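You operate a simulated robot arm through the tools that you are given. There is no shell and no other tool.

Carry out the task below with a simulated robot arm. There is one attempt and no reset: what you move stays moved.

TASK
Light the table, ring the spot in red and the streak in blue.
Fine: each ring sits on its flaw; the sheets stay where they lie; light off at the end.
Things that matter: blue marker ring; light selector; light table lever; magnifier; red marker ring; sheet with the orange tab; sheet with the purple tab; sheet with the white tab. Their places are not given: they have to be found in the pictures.

Only the result counts: the job must be done as asked and must still hold three seconds after the hand-in. Knocking over, shifting, dropping, spilling or breaking anything else fails it. Flat cloth is picked up by pressing the open fingertips on it (5 to 10 N) and closing them slowly along it; thin cloth reads only 2 to 8 mm in the jaws.

THE ROBOT
A 7-joint arm with a two-finger parallel gripper, fixed in place. Base frame: the origin is on the floor under the middle of its stand, x ahead of it, y to its left, z up; the work surface is at about z = 910. Readings come in mm, degrees, newtons and seconds.
With the tool pointing down near the work surface it reaches from about 300 to 720 mm from the base axis. Its first joint turns from -166.0 to 166.0 degrees. Payload 3.43 kg.
The tool frame sits at the grasp point between the pads (the TCP): z along the fingers, y along the line on which they close. The tips reach 34 mm beyond it. Largest opening 128 mm; finger width 24, thickness 12; the body of the gripper, 48 by 130 mm, starts 96 mm behind the TCP.
Orientation is that of the tool frame in the base frame, as a unit quaternion [w, x, y, z]. With the fingers straight down and closing along the base's y, the tool's x points along the base's -x, its y along +y and its z along -z.

THE INTERFACE
- The arm moves only by the tool step_arm. Its argument "increments" is a list of rows, each a list of 3 entries, a list of its own where there are three numbers: the shift along the base's x, y, z in mm, then the turn, a rotation vector about the base's x, y, z in degrees, then the finger opening in mm, from 0 to 128. In form: [[[tx, ty, tz], [wx, wy, wz], hand], ...]. A call has 1 to 20 rows; each row is the pose to reach, as a shift and turn from the pose commanded when the call began. Each row takes 0.2 s and may step no farther than 50 mm and 8.6 degrees from the row before; otherwise, or with a gripper value out of range, the whole call is refused. A pose out of reach is approached as far as the arm can. The call stops where the force on the tool passes 40 N (or 10 N more than at its start, if that is more) or the arm is blocked; 0.2 s more then pass. Each finger travels about 108 mm/s and halts on what it meets, pressing with about 35 N; the grip force reading is that of the motor and also rises with nothing between the fingers. The clock runs only during rows and for 0.2 s after the last one: add rows that repeat a pose to give the fingers time. The reply holds the time, the measured pose of the TCP, the force on the tool along the base axes, the opening and the grip force, in the units named above and with some noise, with the torque about the TCP (base axes, N m) and any sound that the robot's microphone picked up, and new pictures: "pictures" is both (left out), scene, wrist or none.
- Cameras (640 x 400 px; columns grow to the right, rows downward): "scene" is fixed at [50.7, -649.3, 1460.6]; the picture's right is [0.71, -0.70, 0.00], its down [-0.30, -0.30, -0.91] and it looks along [0.64, 0.65, -0.42] (base axes); focal length 367 px, centre (320, 200). "wrist" rides on the gripper at [76, -11, -160] in the tool frame; the picture's right is [0.15, 0.99, 0.00], its down [-0.88, 0.13, -0.46] and it looks along [-0.45, 0.07, 0.89] (tool axes); focal length 234 px, centre (320, 200).
- move_column(by): slides the trunk up (or, below 0, down) by that many mm; the arm rides with it, the base frame stays. It gives what a move gives, with no picture.
- measure_at(camera, pixels): for up to 12 pixels [column, row] of the newest picture of that camera ("zoom" is the newest enlarged one), the place [x, y, z] in the base frame of the surface seen there, good to about 2 mm. No time passes.
- enlarge(camera, box): a new picture of the part [left, top, right, bottom] of that camera's present view, enlarged. No time passes.
- hand_in(): hands the job in; it is judged then, once.

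Unless the task says otherwise, let go and move clear before handing in.

The tools are called after "Request:" by a JSON object that holds its "op" and its "data". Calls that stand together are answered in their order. step_arm: Moves the arm, as the interface text tells. Its arguments: {"type":"object","properties":{"increments":{"type":"array"},"pictures":{"type":"string","enum":["both","scene","wrist","none"]}},"required":["increments"]} The other tools are called the same way: move_column (by) moves the trunk up or down; measure_at (camera, pixels) gives the place of the surface under pixels of a picture; enlarge (camera, box) takes an enlarged picture of a part of a camera's view; hand_in () hands the job in.

At the start:

```text
t: 0.0
eef_pos: [526.3, -9.5, 1154.3]
ee_rot: [0.0, 0.0, 1.0, -0.001]
wrist_force: [-0.1, 0.8, 0.2]
moment: [-0.03, 0.0, 0.0]
opening: 127.9
grip_force: 0.1
trunk travel left (down, up): [-275.0, 49.0]
```

scene: 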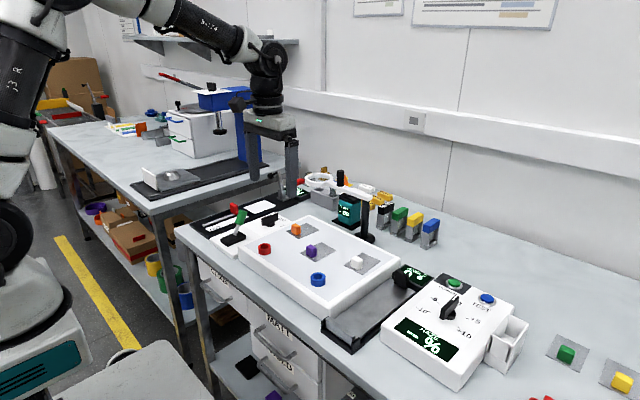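
wrist: 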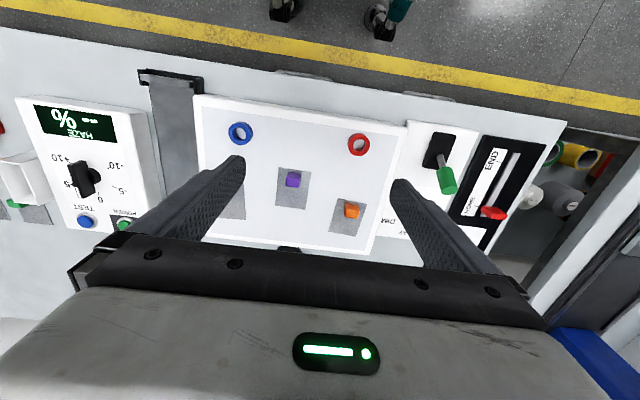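

The scene shows a white light table with three tabbed sheets (orange ~(296,229), purple ~(311,250), white ~(357,262)), a red ring (265,249) and a blue ring (318,279), a green lever at (238,230), and a magnifier on an arm (~(350,195)). I'll enlarge the views to learn more before moving.

Request:
{"op": "enlarge", "data": {"camera": "scene", "box": [180, 170, 420, 320]}}

Request:
{"op": "enlarge", "data": {"camera": "wrist", "box": [180, 80, 540, 260]}}

Request:
{"op": "measure_at", "data": {"camera": "scene", "pixels": [[296, 229], [311, 250], [357, 262], [265, 249], [318, 279], [241, 218], [233, 240], [319, 178], [347, 188], [368, 236], [451, 303], [350, 210]]}}

```text
2.67 times, centred on (300, 245) of scene
```

zoom: 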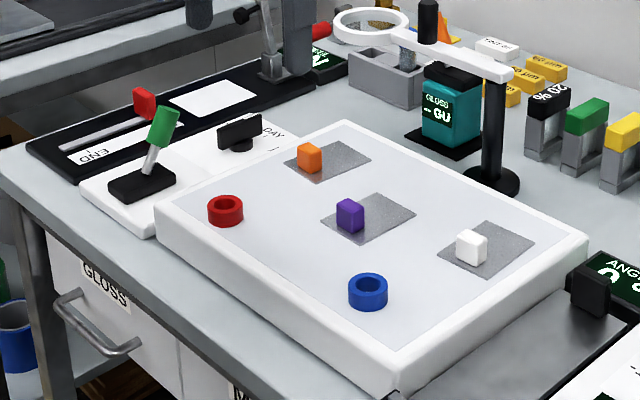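

```text
1.78 times, centred on (360, 170) of wrist
```

zoom: 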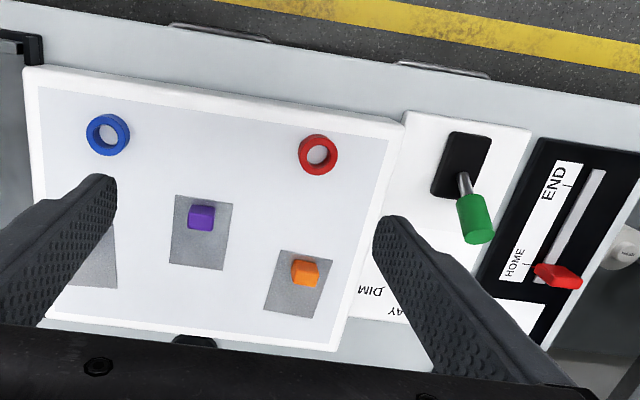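

```text
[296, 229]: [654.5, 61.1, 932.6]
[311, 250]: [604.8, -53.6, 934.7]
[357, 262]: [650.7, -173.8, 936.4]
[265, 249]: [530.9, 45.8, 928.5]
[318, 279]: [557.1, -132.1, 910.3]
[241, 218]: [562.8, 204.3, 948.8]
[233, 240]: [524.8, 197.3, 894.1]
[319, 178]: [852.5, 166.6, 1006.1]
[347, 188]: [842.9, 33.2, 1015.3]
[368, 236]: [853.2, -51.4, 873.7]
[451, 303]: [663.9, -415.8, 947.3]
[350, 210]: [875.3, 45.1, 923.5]
```

The panel next to the light table has a lever (green) and a black selector knob near (270,220) with labels such as DAY/DIM. I'll zoom in further on it and measure the table surfaces.

Request:
{"op": "enlarge", "data": {"camera": "scene", "box": [205, 195, 309, 260]}}

Request:
{"op": "enlarge", "data": {"camera": "wrist", "box": [360, 110, 520, 240]}}

Request:
{"op": "enlarge", "data": {"camera": "scene", "box": [290, 160, 402, 250]}}

Request:
{"op": "measure_at", "data": {"camera": "scene", "pixels": [[330, 235], [300, 262], [330, 295], [280, 255], [345, 238], [240, 262], [395, 260], [334, 314], [307, 219], [258, 226]]}}

```text
6.15 times, centred on (257, 228) of scene
```

zoom: 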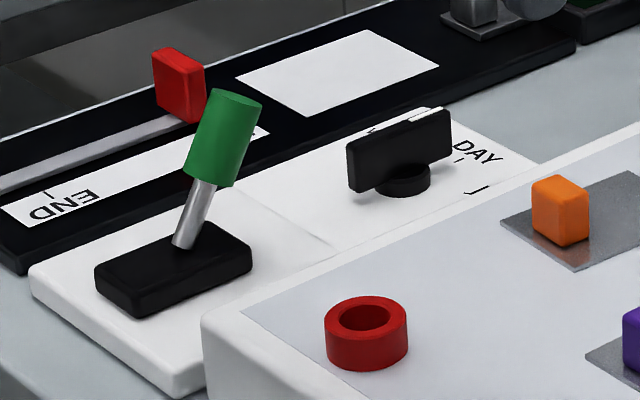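

```text
3.08 times, centred on (440, 175) of wrist
```

zoom: 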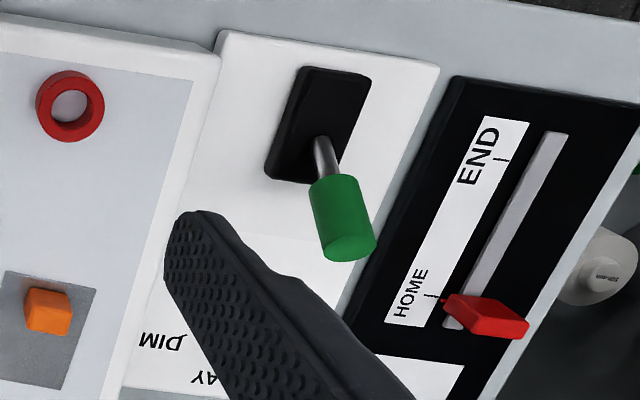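

```text
4.44 times, centred on (346, 205) of scene
```

zoom: 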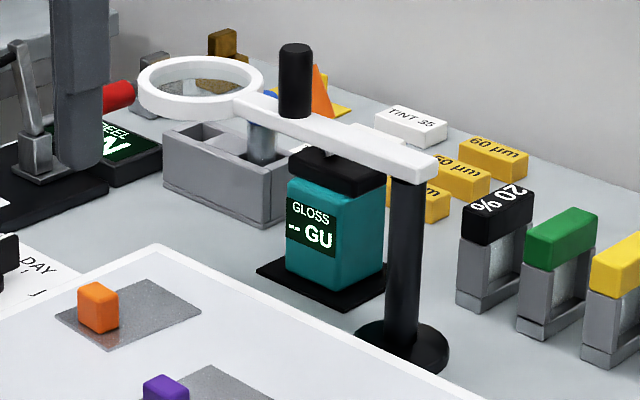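

```text
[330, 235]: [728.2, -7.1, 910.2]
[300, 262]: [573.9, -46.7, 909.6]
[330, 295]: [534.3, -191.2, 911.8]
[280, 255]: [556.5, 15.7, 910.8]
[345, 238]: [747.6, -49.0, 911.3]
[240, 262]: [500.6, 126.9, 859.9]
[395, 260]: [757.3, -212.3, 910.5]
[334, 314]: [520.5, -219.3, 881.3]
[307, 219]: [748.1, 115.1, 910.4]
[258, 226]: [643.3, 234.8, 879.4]
```

The light-table top lies at z≈910 and the lever/selector panel is lower, at y≈150–230. I'll move the arm over the panel (staying high) so the wrist camera can read the selector.

Request:
{"op": "step_arm", "data": {"increments": [[[-12, 40, 0], [0, 0, 0], 128], [[-25, 80, 0], [0, 0, 0], 128], [[-40, 120, 0], [0, 0, 0], 128], [[-60, 150, 0], [0, 0, 0], 128], [[-60, 150, 0], [0, 0, 0], 128]]}}

```text
t: 1.2
eef_pos: [465.4, 139.8, 1159.3]
ee_rot: [0.0, 0.0, 1.0, 0.0]
wrist_force: [0.1, 0.6, 0.3]
moment: [-0.02, 0.0, 0.01]
opening: 127.9
grip_force: 0.1
trunk travel left (down, up): [-275.0, 49.0]
```

scene: 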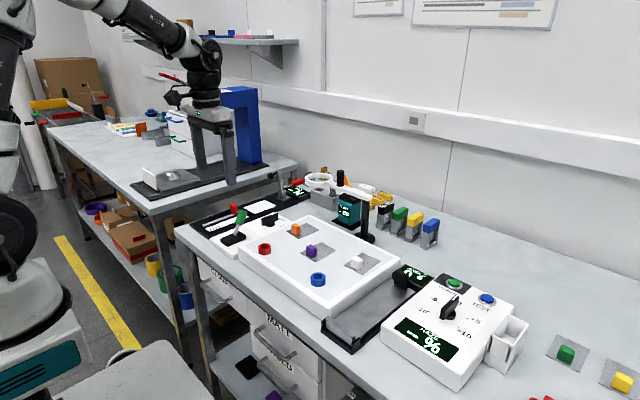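
wrist: 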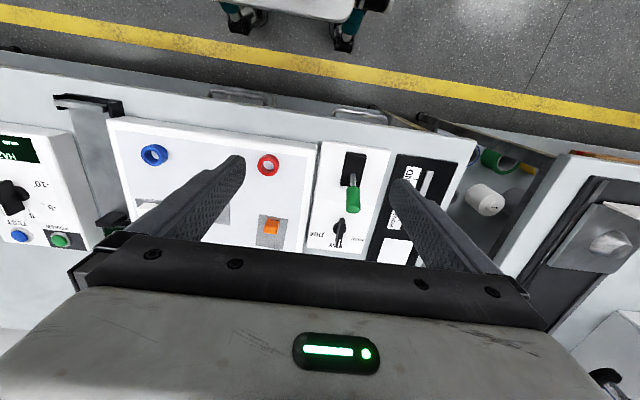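

The wrist view now shows the lever at (352,180) and selector at (340,232) with labels around it. Zooming in.

Request:
{"op": "enlarge", "data": {"camera": "wrist", "box": [296, 135, 424, 265]}}

Request:
{"op": "measure_at", "data": {"camera": "wrist", "pixels": [[352, 200], [352, 170], [340, 228], [340, 240], [322, 170], [310, 245], [325, 243], [269, 232], [267, 165], [153, 154]]}}

Request:
{"op": "enlarge", "data": {"camera": "scene", "box": [205, 195, 309, 260]}}

```text
3.08 times, centred on (360, 200) of wrist
```

zoom: 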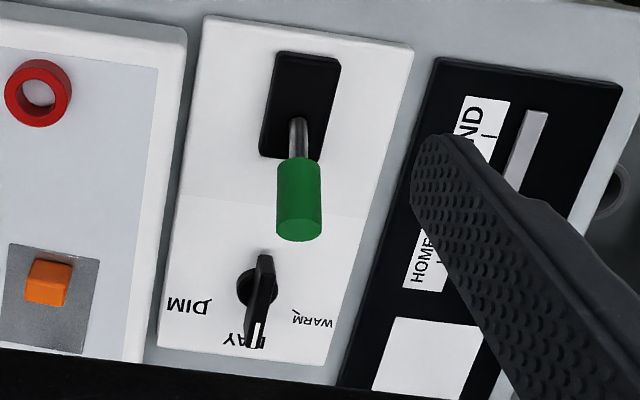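

```text
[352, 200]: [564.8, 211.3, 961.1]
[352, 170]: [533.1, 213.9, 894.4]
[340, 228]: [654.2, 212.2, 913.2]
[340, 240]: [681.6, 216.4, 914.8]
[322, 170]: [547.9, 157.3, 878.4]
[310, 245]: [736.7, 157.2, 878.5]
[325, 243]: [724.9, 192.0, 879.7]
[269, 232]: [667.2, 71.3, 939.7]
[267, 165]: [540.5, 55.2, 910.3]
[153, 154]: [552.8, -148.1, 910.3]
```

```text
6.15 times, centred on (257, 228) of scene
```

zoom: 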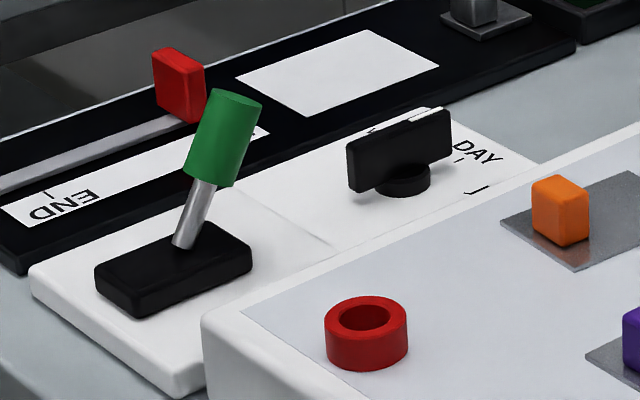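

The selector shows DIM / DAY / WARM and is pointing at DAY; the lever (handle ~ (565,211,961)) leans toward +x, so it should be pushed toward −x. I'll close the fingers and come down on the far (+x) side of the lever handle.

Request:
{"op": "step_arm", "data": {"increments": [[[45, 20, 0], [0, 0, 0], 60], [[90, 45, 0], [0, 0, 0], 0], [[135, 71, 0], [0, 0, 0], 0], [[150, 71, -40], [0, 0, 0], 0], [[150, 71, -85], [0, 0, 0], 0], [[150, 71, -125], [0, 0, 0], 0], [[150, 71, -160], [0, 0, 0], 0], [[150, 71, -187], [0, 0, 0], 0], [[150, 71, -187], [0, 0, 0], 0]]}}

```text
refused: row 2 steps farther than a row can; nothing moved
```

One row stepped over 50 mm; I'll repeat it with smaller steps.

Request:
{"op": "step_arm", "data": {"increments": [[[40, 20, 0], [0, 0, 0], 60], [[80, 40, 0], [0, 0, 0], 0], [[120, 60, 0], [0, 0, 0], 0], [[150, 71, -30], [0, 0, 0], 0], [[150, 71, -75], [0, 0, 0], 0], [[150, 71, -115], [0, 0, 0], 0], [[150, 71, -155], [0, 0, 0], 0], [[150, 71, -187], [0, 0, 0], 0], [[150, 71, -187], [0, 0, 0], 0]]}}

```text
t: 3.2
eef_pos: [615.4, 211.7, 967.3]
ee_rot: [0.0, -0.001, 1.0, 0.0]
wrist_force: [0.3, 0.7, -0.3]
moment: [0.0, -0.01, -0.01]
opening: 0.0
grip_force: 33.3
trunk travel left (down, up): [-275.0, 49.0]
```

scene: 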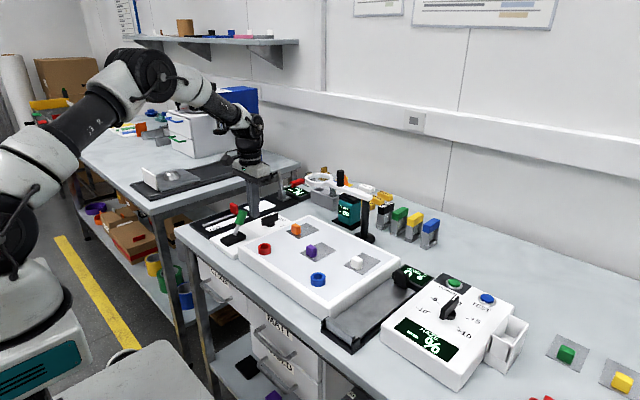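
wrist: 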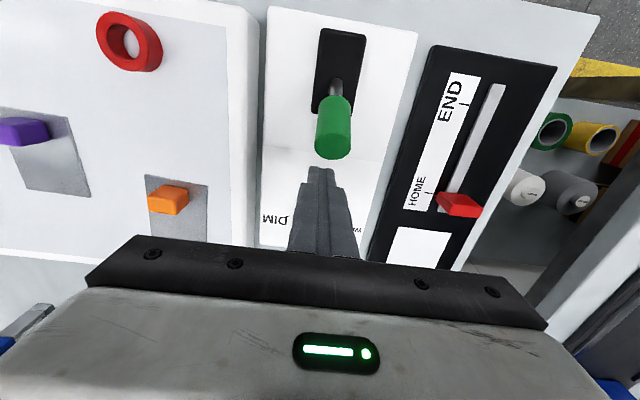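

The fingertips (≈(321,170)) are just behind the green handle (333,130). I'll measure the handle to align the push.

Request:
{"op": "measure_at", "data": {"camera": "wrist", "pixels": [[333, 115], [333, 145], [333, 153], [320, 130], [348, 130], [336, 85], [336, 50], [322, 172], [319, 200]]}}

Request:
{"op": "enlarge", "data": {"camera": "scene", "box": [205, 180, 309, 260]}}

```text
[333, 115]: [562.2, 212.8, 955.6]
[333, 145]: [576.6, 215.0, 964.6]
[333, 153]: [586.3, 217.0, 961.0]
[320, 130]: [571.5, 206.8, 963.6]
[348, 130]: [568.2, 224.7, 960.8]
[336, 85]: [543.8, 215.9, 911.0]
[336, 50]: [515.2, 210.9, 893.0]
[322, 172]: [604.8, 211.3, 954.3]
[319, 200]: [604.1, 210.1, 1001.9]
```

```text
5.00 times, centred on (257, 220) of scene
```

zoom: 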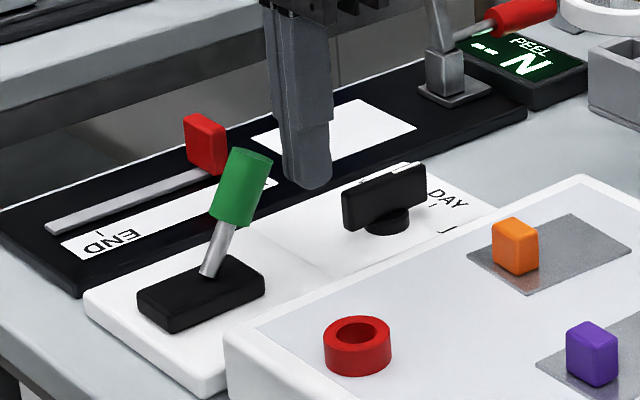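

The handle top is centred near (577,215.5,964). I'll align y by +4 mm and push toward −x in small steps.

Request:
{"op": "step_arm", "data": {"increments": [[[0, 4, 0], [0, 0, 0], 0], [[-12, 4, 0], [0, 0, 0], 0], [[-22, 4, 0], [0, 0, 0], 0], [[-32, 4, 0], [0, 0, 0], 0], [[-42, 4, 0], [0, 0, 0], 0], [[-52, 4, 0], [0, 0, 0], 0], [[-60, 4, 0], [0, 0, 0], 0], [[-68, 4, 0], [0, 0, 0], 0], [[-76, 4, 0], [0, 0, 0], 0], [[-82, 4, 0], [0, 0, 0], 0]]}}

```text
t: 5.4
eef_pos: [534.0, 215.5, 969.1]
ee_rot: [0.0, 0.0, 1.0, 0.0]
wrist_force: [0.3, 0.2, 0.0]
moment: [0.02, -0.02, 0.0]
opening: 0.1
grip_force: 33.3
trunk travel left (down, up): [-275.0, 49.0]
```

scene: 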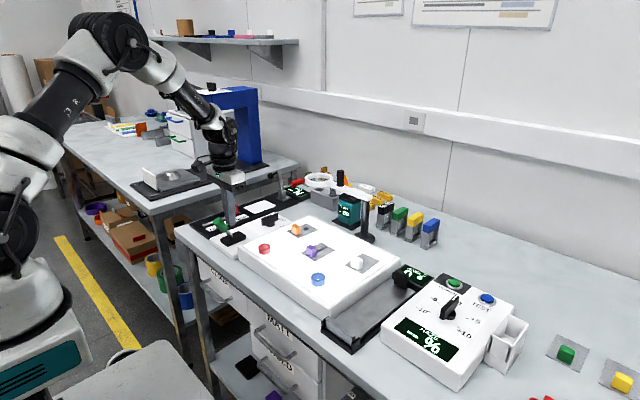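
wrist: 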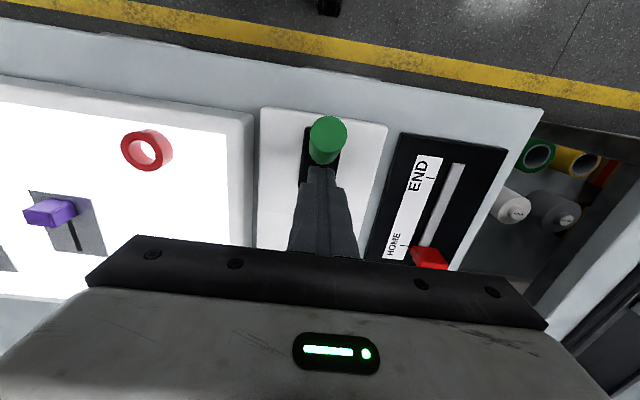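

The table is lit (bright surface) and the purple sheet shows a dark streak at wrist (75,235). I'll back off from the lever and rise, moving over the sheets for a close look.

Request:
{"op": "step_arm", "data": {"increments": [[[20, 0, 0], [0, 0, 0], 0], [[20, 0, 45], [0, 0, 0], 0], [[20, 0, 90], [0, 0, 0], 0], [[10, -20, 130], [0, 0, 0], 0], [[-10, -60, 150], [0, 0, 0], 0], [[-30, -105, 150], [0, 0, 0], 0], [[-50, -150, 150], [0, 0, 0], 0], [[-70, -195, 150], [0, 0, 0], 0], [[-80, -235, 150], [0, 0, 0], 0], [[-80, -245, 150], [0, 0, 0], 0]]}}

```text
t: 7.6
eef_pos: [455.2, -31.3, 1119.3]
ee_rot: [0.0, 0.0, 1.0, 0.0]
wrist_force: [0.6, 0.0, 0.9]
moment: [0.0, -0.01, -0.01]
opening: 0.0
grip_force: 33.5
trunk travel left (down, up): [-275.0, 49.0]
```

scene: 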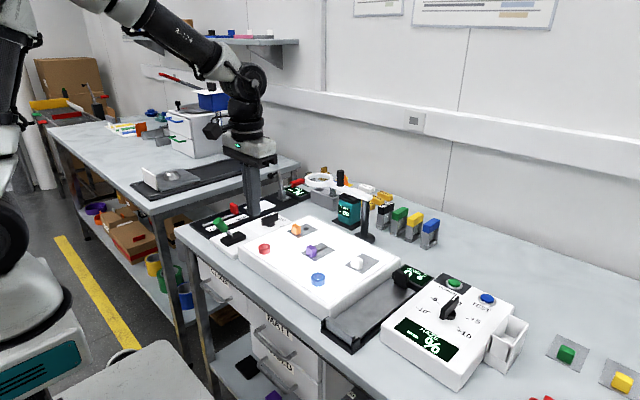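
wrist: 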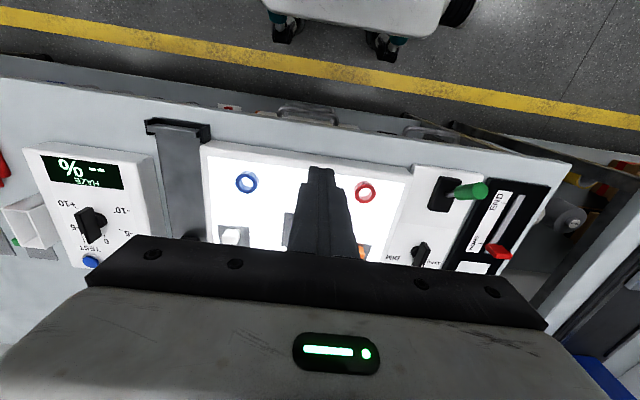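

The gripper hides the sheets in the wrist view. I'll zoom into the scene view first.

Request:
{"op": "enlarge", "data": {"camera": "scene", "box": [275, 215, 395, 290]}}

Request:
{"op": "step_arm", "data": {"increments": [[[40, 0, 20], [0, 0, 0], 60], [[85, 0, 30], [0, 0, 0], 128], [[120, -10, 30], [0, 0, 0], 128], [[140, -20, 30], [0, 0, 0], 128], [[140, -20, 30], [0, 0, 0], 128], [[140, -20, 30], [0, 0, 0], 128]]}}

```text
5.33 times, centred on (335, 252) of scene
```

zoom: 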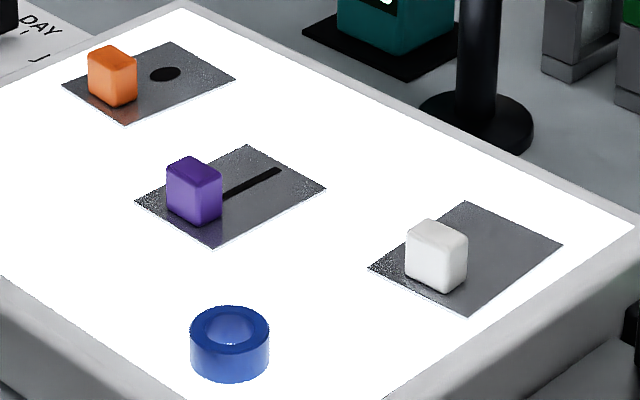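

```text
t: 9.0
eef_pos: [593.8, -50.4, 1148.7]
ee_rot: [0.0, -0.001, 1.0, -0.001]
wrist_force: [1.0, -0.9, 0.2]
moment: [0.01, 0.01, 0.01]
opening: 128.0
grip_force: 0.1
trunk travel left (down, up): [-275.0, 49.0]
```

scene: 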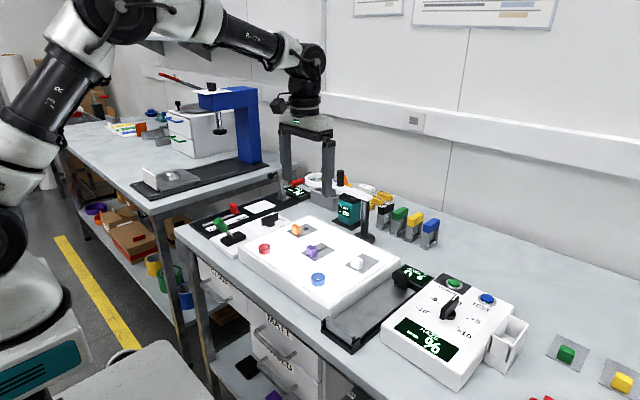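
wrist: 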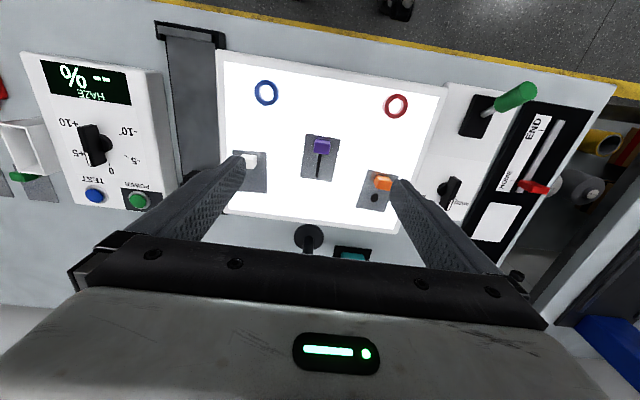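

The spot is on the orange-tab sheet and the streak on the purple-tab sheet. I'll zoom into the wrist view to see each sheet clearly, including the white-tab one.

Request:
{"op": "enlarge", "data": {"camera": "wrist", "box": [220, 125, 420, 225]}}

Request:
{"op": "measure_at", "data": {"camera": "wrist", "pixels": [[374, 198], [321, 148], [320, 161], [319, 177], [266, 92], [396, 105], [382, 182], [321, 145], [250, 160], [240, 180]]}}

Request:
{"op": "enlarge", "data": {"camera": "scene", "box": [285, 218, 335, 266]}}

Request:
{"op": "enlarge", "data": {"camera": "scene", "box": [335, 240, 385, 288]}}

```text
3.20 times, centred on (320, 175) of wrist
```

zoom: 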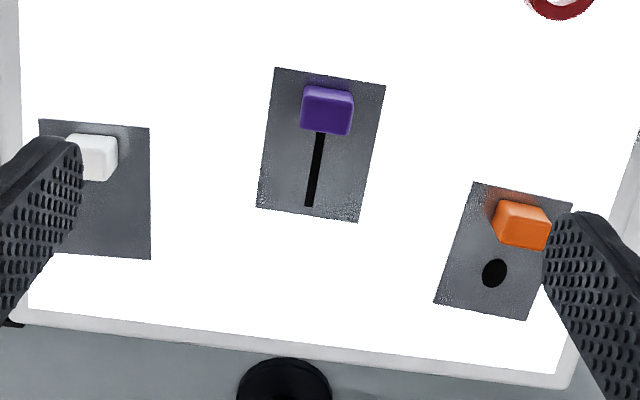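

```text
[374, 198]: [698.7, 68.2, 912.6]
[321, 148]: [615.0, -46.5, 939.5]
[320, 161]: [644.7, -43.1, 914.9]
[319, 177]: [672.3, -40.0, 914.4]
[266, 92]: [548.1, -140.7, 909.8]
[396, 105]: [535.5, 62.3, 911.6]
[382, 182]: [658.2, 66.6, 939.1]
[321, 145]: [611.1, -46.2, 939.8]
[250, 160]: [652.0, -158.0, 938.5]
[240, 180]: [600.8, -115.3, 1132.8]
```

```text
8.33 times, centred on (310, 242) of scene
```

zoom: 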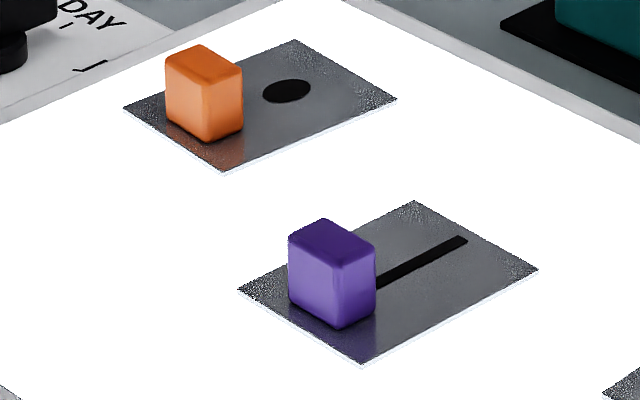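

```text
8.33 times, centred on (360, 264) of scene
```

zoom: 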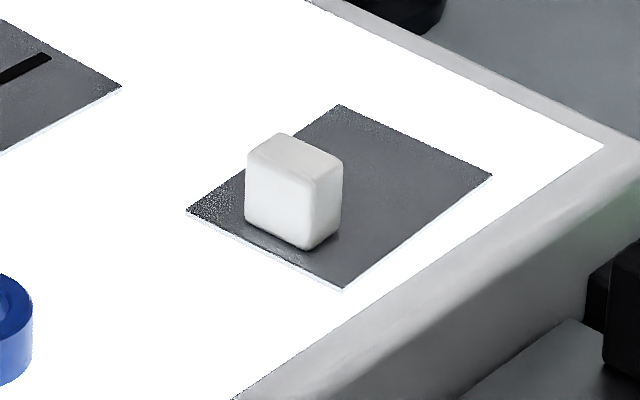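

The spot (≈(698,68)) is on the orange sheet, the streak (≈y −42, x≈630–670) on the purple, and the white sheet looks clean. I'll move farther out so the camera looks straight down on the sheets, to get exact flaw centres.

Request:
{"op": "step_arm", "data": {"increments": [[[35, 15, 0], [0, 0, 0], 128], [[65, 35, 0], [0, 0, 0], 128], [[90, 55, 0], [0, 0, 0], 128], [[90, 55, 0], [0, 0, 0], 128], [[90, 55, 0], [0, 0, 0], 128]], "pictures": "wrist"}}

```text
t: 10.2
eef_pos: [683.4, 5.1, 1148.1]
ee_rot: [0.0, 0.0, 1.0, 0.0]
wrist_force: [-0.4, 0.2, 0.8]
moment: [-0.02, 0.01, 0.02]
opening: 128.0
grip_force: 0.1
trunk travel left (down, up): [-275.0, 49.0]
```

wrist: 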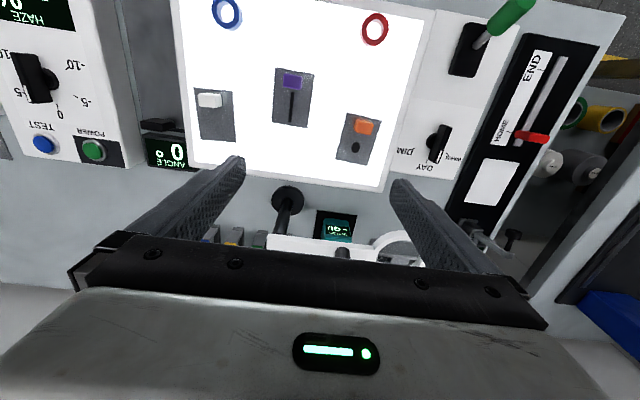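

Now the camera is nearly above the tabs. I'll enlarge the sheets and the rings.

Request:
{"op": "enlarge", "data": {"camera": "wrist", "box": [255, 60, 345, 135]}}

Request:
{"op": "enlarge", "data": {"camera": "wrist", "box": [180, 75, 260, 145]}}

Request:
{"op": "enlarge", "data": {"camera": "wrist", "box": [325, 100, 405, 175]}}

```text
5.33 times, centred on (300, 98) of wrist
```

zoom: 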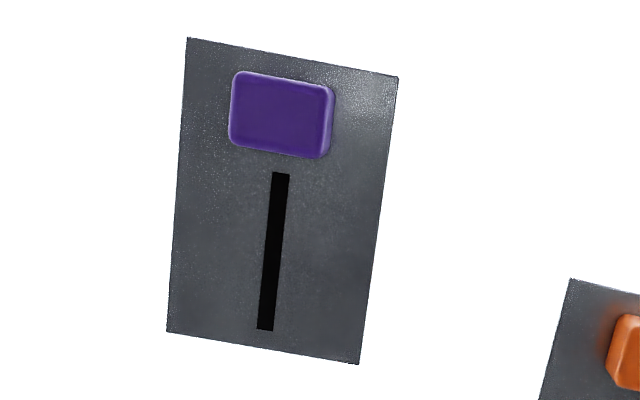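

```text
5.71 times, centred on (220, 110) of wrist
```

zoom: 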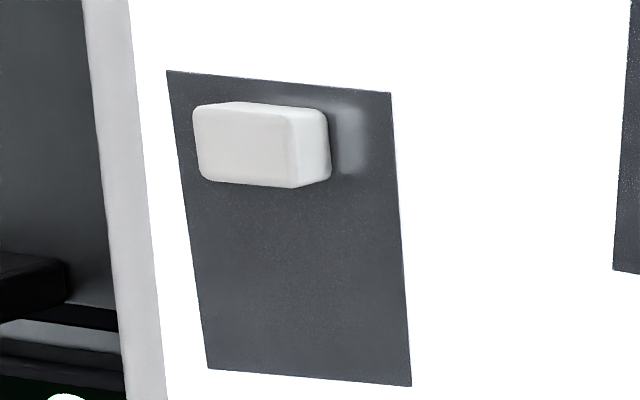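

```text
5.33 times, centred on (365, 138) of wrist
```

zoom: 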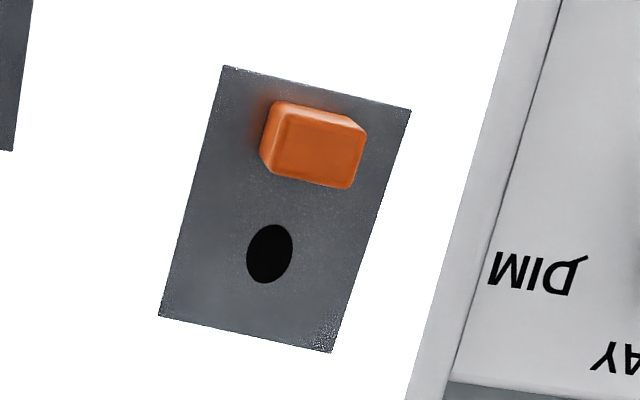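

I'll measure the orange spot and its sheet in the newest zoom, then re-enlarge purple and measure there.

Request:
{"op": "measure_at", "data": {"camera": "zoom", "pixels": [[269, 253], [269, 228], [269, 281], [249, 253], [290, 253], [223, 67], [410, 110], [330, 351], [159, 315], [315, 145], [270, 178], [348, 190]]}}

Request:
{"op": "enlarge", "data": {"camera": "wrist", "box": [255, 60, 345, 135]}}

```text
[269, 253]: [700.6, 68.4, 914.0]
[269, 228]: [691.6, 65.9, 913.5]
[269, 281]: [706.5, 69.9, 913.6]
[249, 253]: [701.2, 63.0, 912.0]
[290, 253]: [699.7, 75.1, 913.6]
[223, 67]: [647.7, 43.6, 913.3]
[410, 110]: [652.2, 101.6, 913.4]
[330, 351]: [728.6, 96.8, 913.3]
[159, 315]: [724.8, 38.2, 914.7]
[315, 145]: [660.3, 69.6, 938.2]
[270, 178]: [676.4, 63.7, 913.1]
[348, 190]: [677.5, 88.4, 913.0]
```

```text
5.33 times, centred on (300, 98) of wrist
```

zoom: 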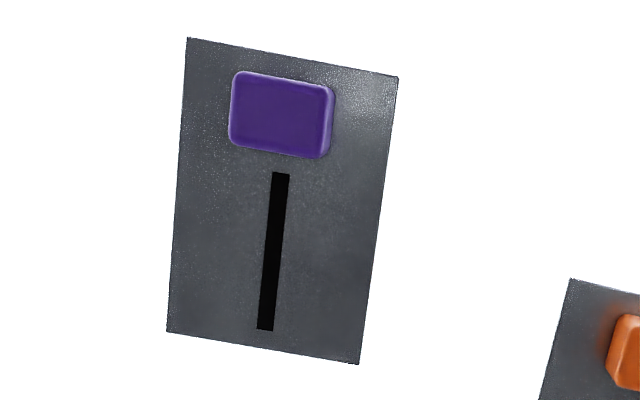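

Request:
{"op": "measure_at", "data": {"camera": "zoom", "pixels": [[281, 176], [264, 327], [272, 252], [188, 38], [398, 77], [358, 364], [167, 331], [280, 115], [325, 155], [235, 150], [232, 75], [280, 162]]}}

Request:
{"op": "measure_at", "data": {"camera": "wrist", "pixels": [[217, 2], [239, 22], [214, 15], [242, 10], [366, 25], [387, 32], [380, 15], [371, 43], [227, 12], [376, 29]]}}

```text
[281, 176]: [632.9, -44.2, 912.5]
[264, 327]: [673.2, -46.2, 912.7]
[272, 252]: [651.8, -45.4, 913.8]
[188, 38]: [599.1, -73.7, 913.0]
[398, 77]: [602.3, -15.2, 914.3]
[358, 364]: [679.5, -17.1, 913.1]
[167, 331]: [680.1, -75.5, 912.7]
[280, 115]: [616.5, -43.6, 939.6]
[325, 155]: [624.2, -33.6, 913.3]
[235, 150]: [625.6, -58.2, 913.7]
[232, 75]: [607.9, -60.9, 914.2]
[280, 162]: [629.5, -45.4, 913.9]
```

```text
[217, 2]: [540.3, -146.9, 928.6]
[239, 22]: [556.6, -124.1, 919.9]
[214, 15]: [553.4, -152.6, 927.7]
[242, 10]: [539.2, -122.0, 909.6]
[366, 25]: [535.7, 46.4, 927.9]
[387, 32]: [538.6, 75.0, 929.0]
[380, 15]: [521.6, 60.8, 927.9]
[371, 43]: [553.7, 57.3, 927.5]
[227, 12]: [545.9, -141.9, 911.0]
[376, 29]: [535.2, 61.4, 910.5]
```

The spot centre is about (699.5, 69), sheet top z≈913; the streak runs from (632.5,−44) to (673,−46), centre ≈(652.5,−45.2). Next I'll move to where the wrist camera can see the red ring well and measure its centre.

Request:
{"op": "step_arm", "data": {"increments": [[[-40, 20, -15], [0, 0, 0], 100], [[-80, 40, -30], [0, 0, 0], 80], [[-108, 55, -48], [0, 0, 0], 80], [[-108, 55, -48], [0, 0, 0], 80], [[-108, 55, -48], [0, 0, 0], 80]], "pictures": "wrist"}}

```text
t: 11.4
eef_pos: [576.6, 61.3, 1101.6]
ee_rot: [0.001, -0.001, 1.0, 0.0]
wrist_force: [-0.6, 0.3, 0.1]
moment: [0.01, 0.0, 0.02]
opening: 80.1
grip_force: 0.1
trunk travel left (down, up): [-275.0, 49.0]
```

wrist: 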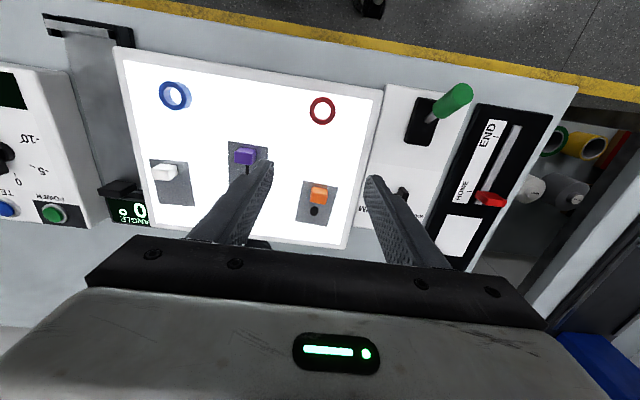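

Request:
{"op": "enlarge", "data": {"camera": "wrist", "box": [298, 88, 346, 134]}}

```text
8.70 times, centred on (322, 111) of wrist
```

zoom: 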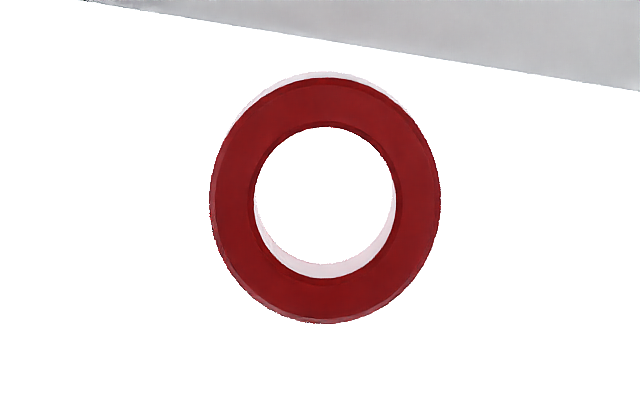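

The red ring's top face is clearly visible; measuring points around its rim to get its centre.

Request:
{"op": "measure_at", "data": {"camera": "zoom", "pixels": [[325, 86], [325, 312], [218, 200], [432, 200], [325, 117], [325, 287], [245, 200], [405, 200], [246, 114], [405, 290], [405, 114], [246, 286]]}}

Request:
{"op": "enlarge", "data": {"camera": "wrist", "box": [150, 72, 198, 118]}}

```text
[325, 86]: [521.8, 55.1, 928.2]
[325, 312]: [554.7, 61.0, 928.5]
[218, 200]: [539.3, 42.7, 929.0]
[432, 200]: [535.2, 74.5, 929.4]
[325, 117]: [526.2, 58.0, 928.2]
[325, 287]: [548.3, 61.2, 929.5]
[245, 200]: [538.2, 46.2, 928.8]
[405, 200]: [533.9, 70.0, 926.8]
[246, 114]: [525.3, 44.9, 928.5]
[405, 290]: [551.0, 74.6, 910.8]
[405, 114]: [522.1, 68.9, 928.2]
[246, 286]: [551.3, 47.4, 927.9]
```

```text
8.70 times, centred on (174, 95) of wrist
```

zoom: 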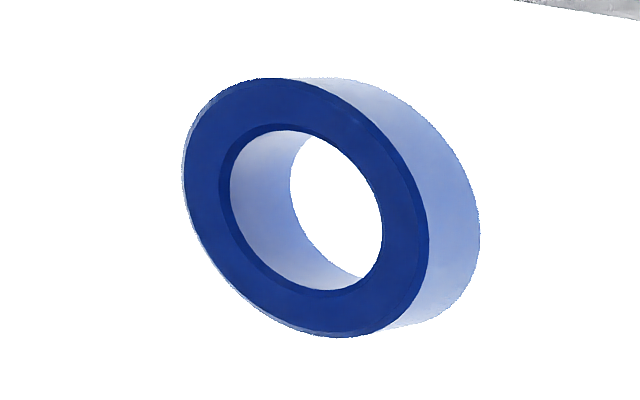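

The red ring is centred near (537.5, 58.5), top z≈928.5, outer diameter ≈34. I'll descend over it with the fingers at 64 mm, stopping above grasp height first.

Request:
{"op": "step_arm", "data": {"increments": [[[-20, -1, -20], [0, 0, 0], 64], [[-38.5, -1.6, -55], [0, 0, 0], 64], [[-38.5, -1.6, -95], [0, 0, 0], 64], [[-38.5, -1.6, -120], [0, 0, 0], 64], [[-38.5, -1.6, -120], [0, 0, 0], 64]]}}

```text
t: 12.6
eef_pos: [539.2, 58.7, 981.0]
ee_rot: [0.0, 0.0, 1.0, 0.0]
wrist_force: [-0.2, -0.2, -0.4]
moment: [-0.02, 0.0, 0.0]
opening: 64.0
grip_force: 0.1
trunk travel left (down, up): [-275.0, 49.0]
```

scene: 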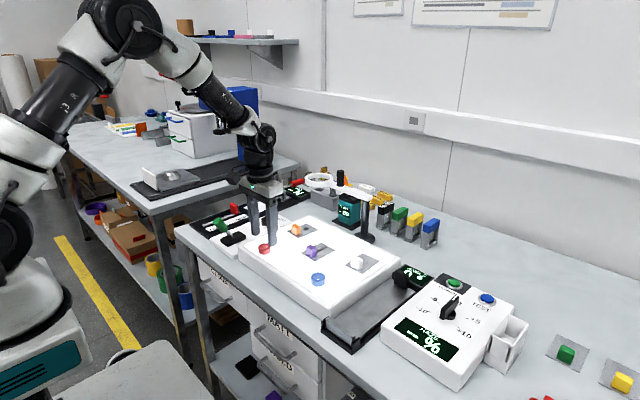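
wrist: 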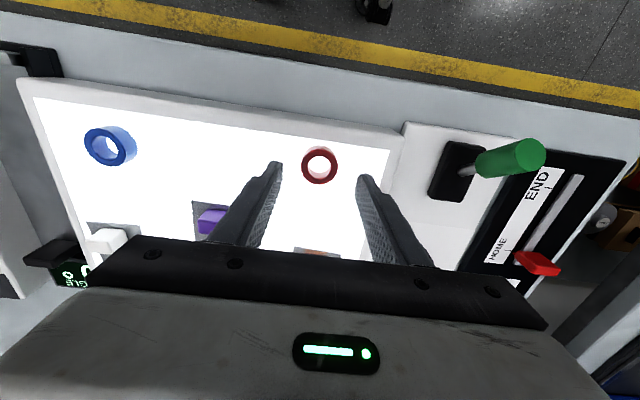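

The ring (319,166) sits between the fingertips (277,165)/(362,178). I'll zoom to check the relative alignment before the final descent.

Request:
{"op": "enlarge", "data": {"camera": "wrist", "box": [260, 130, 380, 205]}}

Request:
{"op": "measure_at", "data": {"camera": "wrist", "pixels": [[319, 149], [319, 182], [303, 166], [335, 166], [277, 166], [362, 178]]}}

```text
5.33 times, centred on (320, 168) of wrist
```

zoom: 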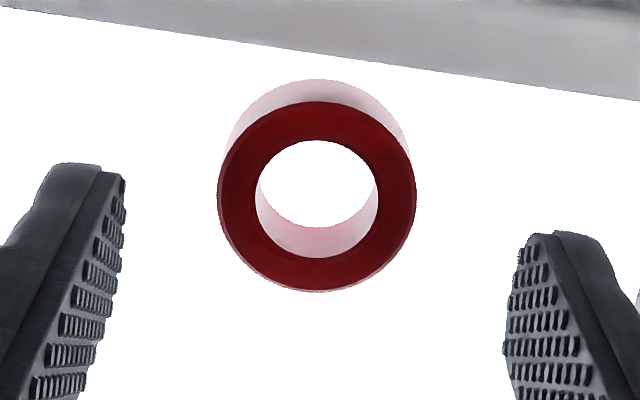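

```text
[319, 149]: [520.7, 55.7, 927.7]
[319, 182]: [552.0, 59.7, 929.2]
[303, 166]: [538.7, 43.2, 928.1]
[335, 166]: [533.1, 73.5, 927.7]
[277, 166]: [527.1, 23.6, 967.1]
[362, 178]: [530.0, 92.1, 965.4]
```

The ring's centre is about (536.5, 58.2). I'll shift x by −1 and descend slowly to grasp height, then close gently.

Request:
{"op": "step_arm", "data": {"increments": [[[-1, 0, -12], [0, 0, 0], 64], [[-1, 0, -24], [0, 0, 0], 64], [[-1, 0, -30], [0, 0, 0], 64], [[-1, 0, -33], [0, 0, 0], 64], [[-1, 0, -33], [0, 0, 0], 64]], "pictures": "wrist"}}

```text
t: 13.8
eef_pos: [536.9, 57.5, 946.6]
ee_rot: [0.0, 0.0, 1.0, 0.0]
wrist_force: [0.1, 0.8, -0.1]
moment: [0.04, -0.02, -0.02]
opening: 63.9
grip_force: 0.1
trunk travel left (down, up): [-275.0, 49.0]
```

wrist: 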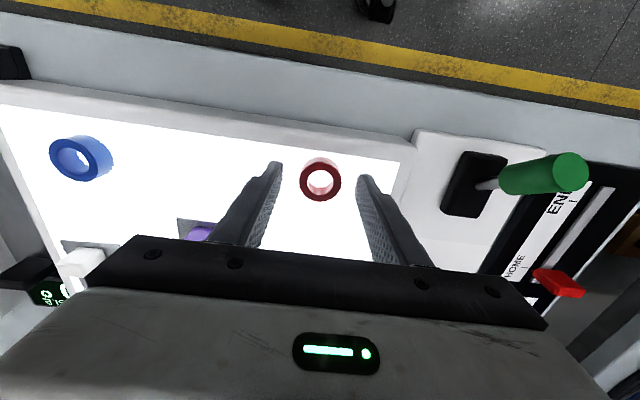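

No contact forces; the tips are just above the table. Closing on the ring.

Request:
{"op": "step_arm", "data": {"increments": [[[0, 0, 0], [0, 0, 0], 52], [[0, 0, 0], [0, 0, 0], 42], [[0, 0, 0], [0, 0, 0], 36], [[0, 0, 0], [0, 0, 0], 30], [[0, 0, 0], [0, 0, 0], 26], [[0, 0, 0], [0, 0, 0], 26]], "pictures": "wrist"}}

```text
t: 15.2
eef_pos: [536.9, 57.8, 947.8]
ee_rot: [0.0, 0.0, 1.0, 0.001]
wrist_force: [-0.2, 0.3, 0.7]
moment: [-0.01, 0.01, -0.01]
opening: 31.4
grip_force: 34.9
trunk travel left (down, up): [-275.0, 49.0]
```

wrist: 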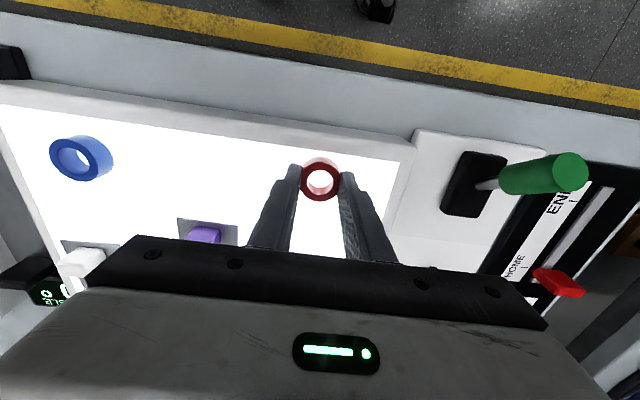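

Request:
{"op": "enlarge", "data": {"camera": "wrist", "box": [270, 140, 370, 215]}}

Request:
{"op": "enlarge", "data": {"camera": "scene", "box": [235, 215, 299, 263]}}

Request:
{"op": "measure_at", "data": {"camera": "wrist", "pixels": [[319, 166], [319, 199], [304, 180], [338, 182], [298, 166], [345, 173]]}}

```text
5.33 times, centred on (320, 178) of wrist
```

zoom: 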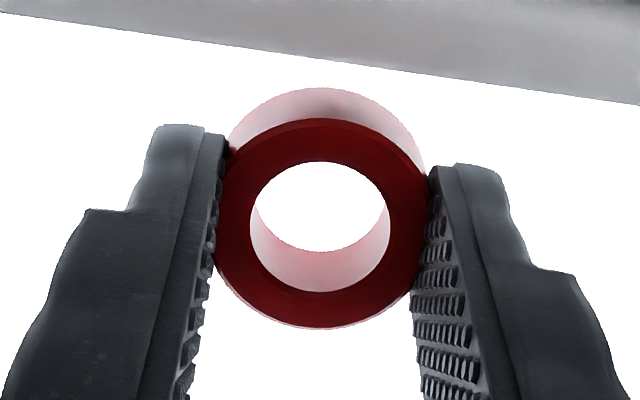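

```text
8.33 times, centred on (267, 239) of scene
```

zoom: 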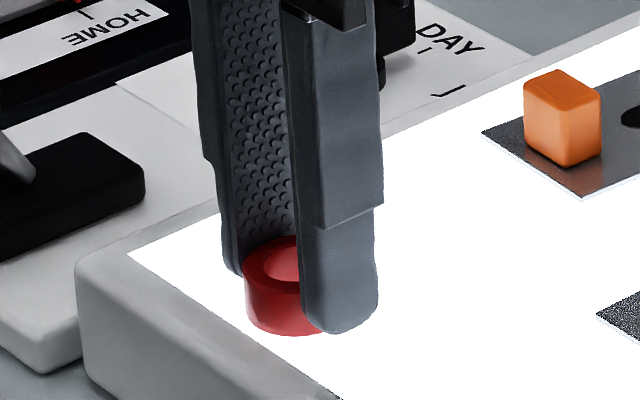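

```text
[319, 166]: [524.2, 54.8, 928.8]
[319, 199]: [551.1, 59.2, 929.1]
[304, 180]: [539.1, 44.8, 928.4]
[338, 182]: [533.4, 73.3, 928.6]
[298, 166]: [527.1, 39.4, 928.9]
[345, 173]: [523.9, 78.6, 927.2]
```

The ring is held squarely (31.4 mm opening, ring between pads). I'll lift 65 mm and carry it to above the spot at (699.5, 69).

Request:
{"op": "step_arm", "data": {"increments": [[[0, 0, 15], [0, 0, 0], 26], [[0, 0, 40], [0, 0, 0], 26], [[0, 0, 65], [0, 0, 0], 26], [[40, 3, 65], [0, 0, 0], 26], [[80, 5, 65], [0, 0, 0], 26], [[120, 8, 65], [0, 0, 0], 26], [[150, 10, 65], [0, 0, 0], 26], [[163, 10.5, 65], [0, 0, 0], 26], [[163, 10.5, 50], [0, 0, 0], 26], [[163, 10.5, 35], [0, 0, 0], 26], [[163, 10.5, 35], [0, 0, 0], 26]]}}

```text
t: 17.6
eef_pos: [698.9, 68.8, 982.5]
ee_rot: [0.001, -0.001, 1.0, 0.0]
wrist_force: [0.2, -0.6, 0.4]
moment: [0.0, -0.01, 0.0]
opening: 31.6
grip_force: 35.2
trunk travel left (down, up): [-275.0, 49.0]
```

scene: 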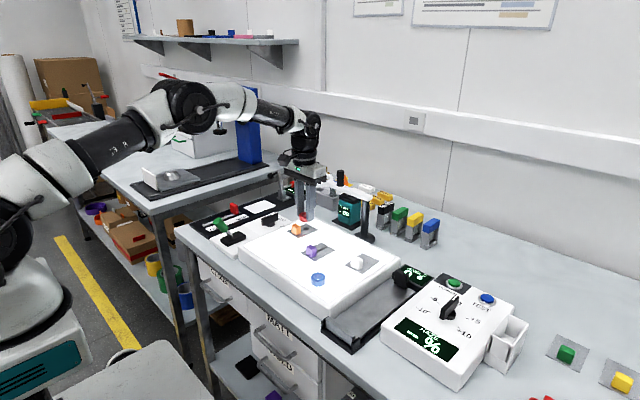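
wrist: 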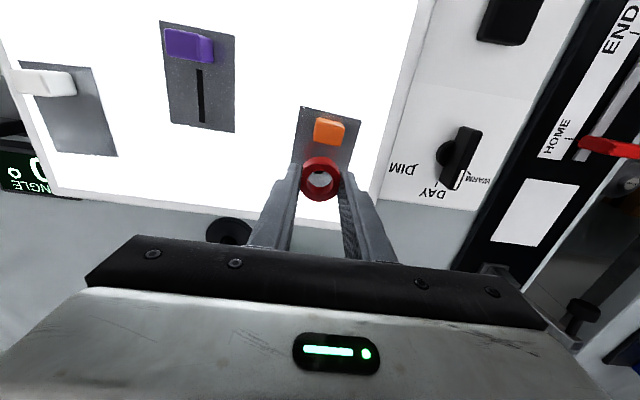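

The ring is over the orange sheet. I'll zoom in to check tab clearance and position relative to the sheet.

Request:
{"op": "enlarge", "data": {"camera": "wrist", "box": [270, 95, 382, 210]}}

Request:
{"op": "enlarge", "data": {"camera": "scene", "box": [270, 200, 334, 248]}}

Request:
{"op": "measure_at", "data": {"camera": "wrist", "pixels": [[301, 107], [361, 121], [330, 128], [328, 142], [199, 70], [200, 122], [320, 161], [320, 197]]}}

```text
3.48 times, centred on (326, 152) of wrist
```

zoom: 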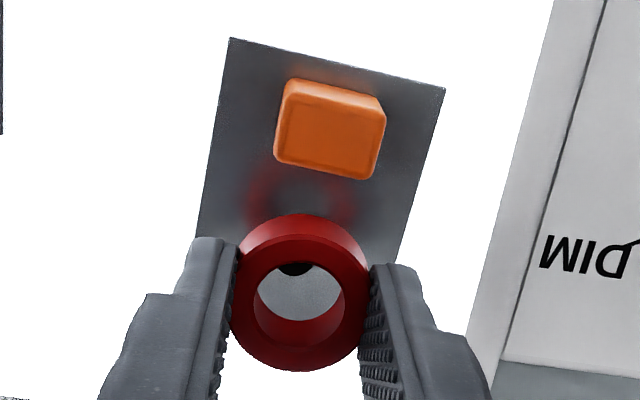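

```text
8.33 times, centred on (302, 224) of scene
```

zoom: 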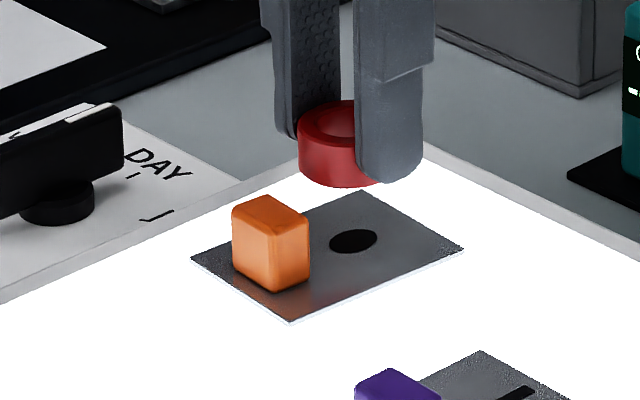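

```text
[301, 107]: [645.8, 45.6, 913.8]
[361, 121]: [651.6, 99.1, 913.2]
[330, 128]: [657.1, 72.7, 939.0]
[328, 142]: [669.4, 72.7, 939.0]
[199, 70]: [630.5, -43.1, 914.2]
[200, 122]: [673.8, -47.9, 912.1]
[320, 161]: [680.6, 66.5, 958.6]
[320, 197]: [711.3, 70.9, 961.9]
```

Request:
{"op": "measure_at", "data": {"camera": "zoom", "pixels": [[353, 241], [331, 243], [375, 238], [352, 230], [355, 253], [360, 190], [462, 249], [290, 321], [193, 258], [310, 270], [345, 105], [340, 125]]}}

```text
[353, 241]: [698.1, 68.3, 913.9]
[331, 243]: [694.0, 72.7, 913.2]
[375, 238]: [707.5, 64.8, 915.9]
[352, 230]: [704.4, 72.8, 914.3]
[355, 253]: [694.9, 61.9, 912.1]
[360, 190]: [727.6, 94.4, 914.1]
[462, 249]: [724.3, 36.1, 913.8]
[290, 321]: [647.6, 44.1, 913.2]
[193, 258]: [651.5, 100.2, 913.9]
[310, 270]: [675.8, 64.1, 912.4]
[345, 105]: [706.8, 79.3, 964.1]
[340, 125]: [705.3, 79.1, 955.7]
```

The spot centre comes out at (699.6, 68.5) again, matching the ring. Lowering to just above the sheet, slowly.

Request:
{"op": "step_arm", "data": {"increments": [[[0, -0.5, -10], [0, 0, 0], 26], [[0, -0.5, -20], [0, 0, 0], 26], [[0, -0.5, -27], [0, 0, 0], 26], [[0, -0.5, -29], [0, 0, 0], 26], [[0, -0.5, -30], [0, 0, 0], 26], [[0, -0.5, -30], [0, 0, 0], 26]]}}

```text
t: 19.0
eef_pos: [698.7, 68.0, 953.4]
ee_rot: [0.0, -0.001, 1.0, -0.001]
wrist_force: [0.2, -0.7, 0.1]
moment: [0.03, 0.02, -0.02]
opening: 31.4
grip_force: 34.7
trunk travel left (down, up): [-275.0, 49.0]
```

scene: 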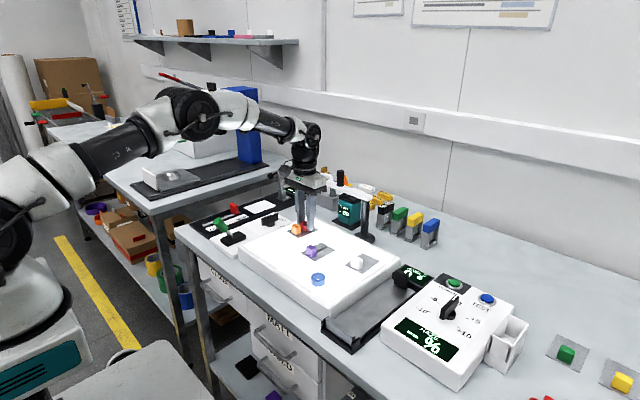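
wrist: 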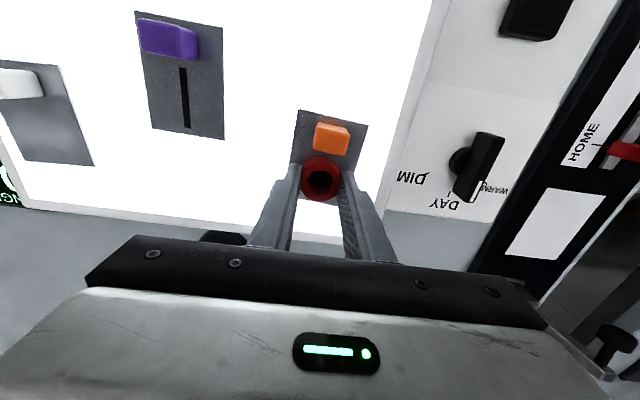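

Request:
{"op": "enlarge", "data": {"camera": "scene", "box": [280, 208, 328, 244]}}

Request:
{"op": "enlarge", "data": {"camera": "wrist", "box": [280, 100, 370, 210]}}

```text
11.11 times, centred on (304, 226) of scene
```

zoom: 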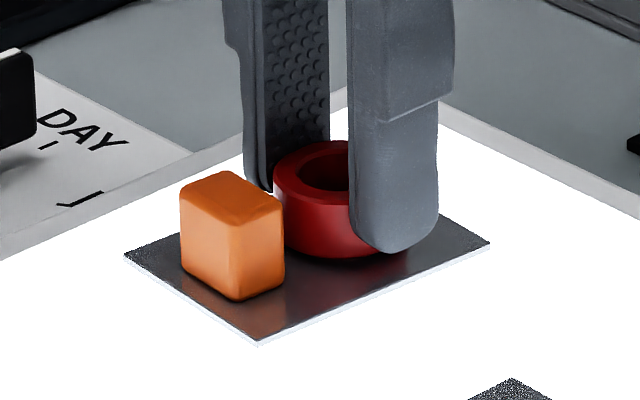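

```text
3.64 times, centred on (325, 155) of wrist
```

zoom: 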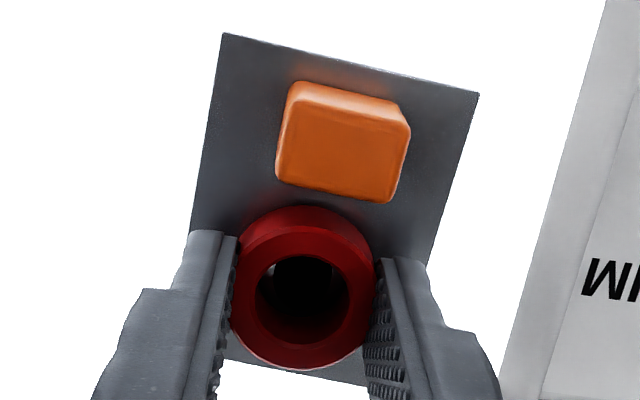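

The ring is a hair above the sheet with the spot showing through the hole. Lowering by 1 mm steps while watching the force.

Request:
{"op": "step_arm", "data": {"increments": [[[0, 0, -0.7], [0, 0, 0], 26], [[0, 0, -1.4], [0, 0, 0], 26], [[0, 0, -1.4], [0, 0, 0], 26]], "pictures": "none"}}

```text
t: 19.8
eef_pos: [699.5, 67.3, 951.4]
ee_rot: [0.0, 0.0, 1.0, 0.0]
wrist_force: [-0.3, 0.0, -0.5]
moment: [-0.02, 0.0, -0.03]
opening: 31.2
grip_force: 34.8
trunk travel left (down, up): [-275.0, 49.0]
```

Request:
{"op": "step_arm", "data": {"increments": [[[0, 0, -0.5], [0, 0, 0], 26], [[0, 0, -1.0], [0, 0, 0], 26], [[0, 0, -1.0], [0, 0, 0], 26]], "pictures": "none"}}

```text
t: 20.6
eef_pos: [701.2, 68.3, 950.6]
ee_rot: [0.001, -0.001, 1.0, 0.0]
wrist_force: [0.0, 0.2, 5.7]
moment: [0.12, 0.02, 0.0]
opening: 31.3
grip_force: 35.2
trunk travel left (down, up): [-275.0, 49.0]
```

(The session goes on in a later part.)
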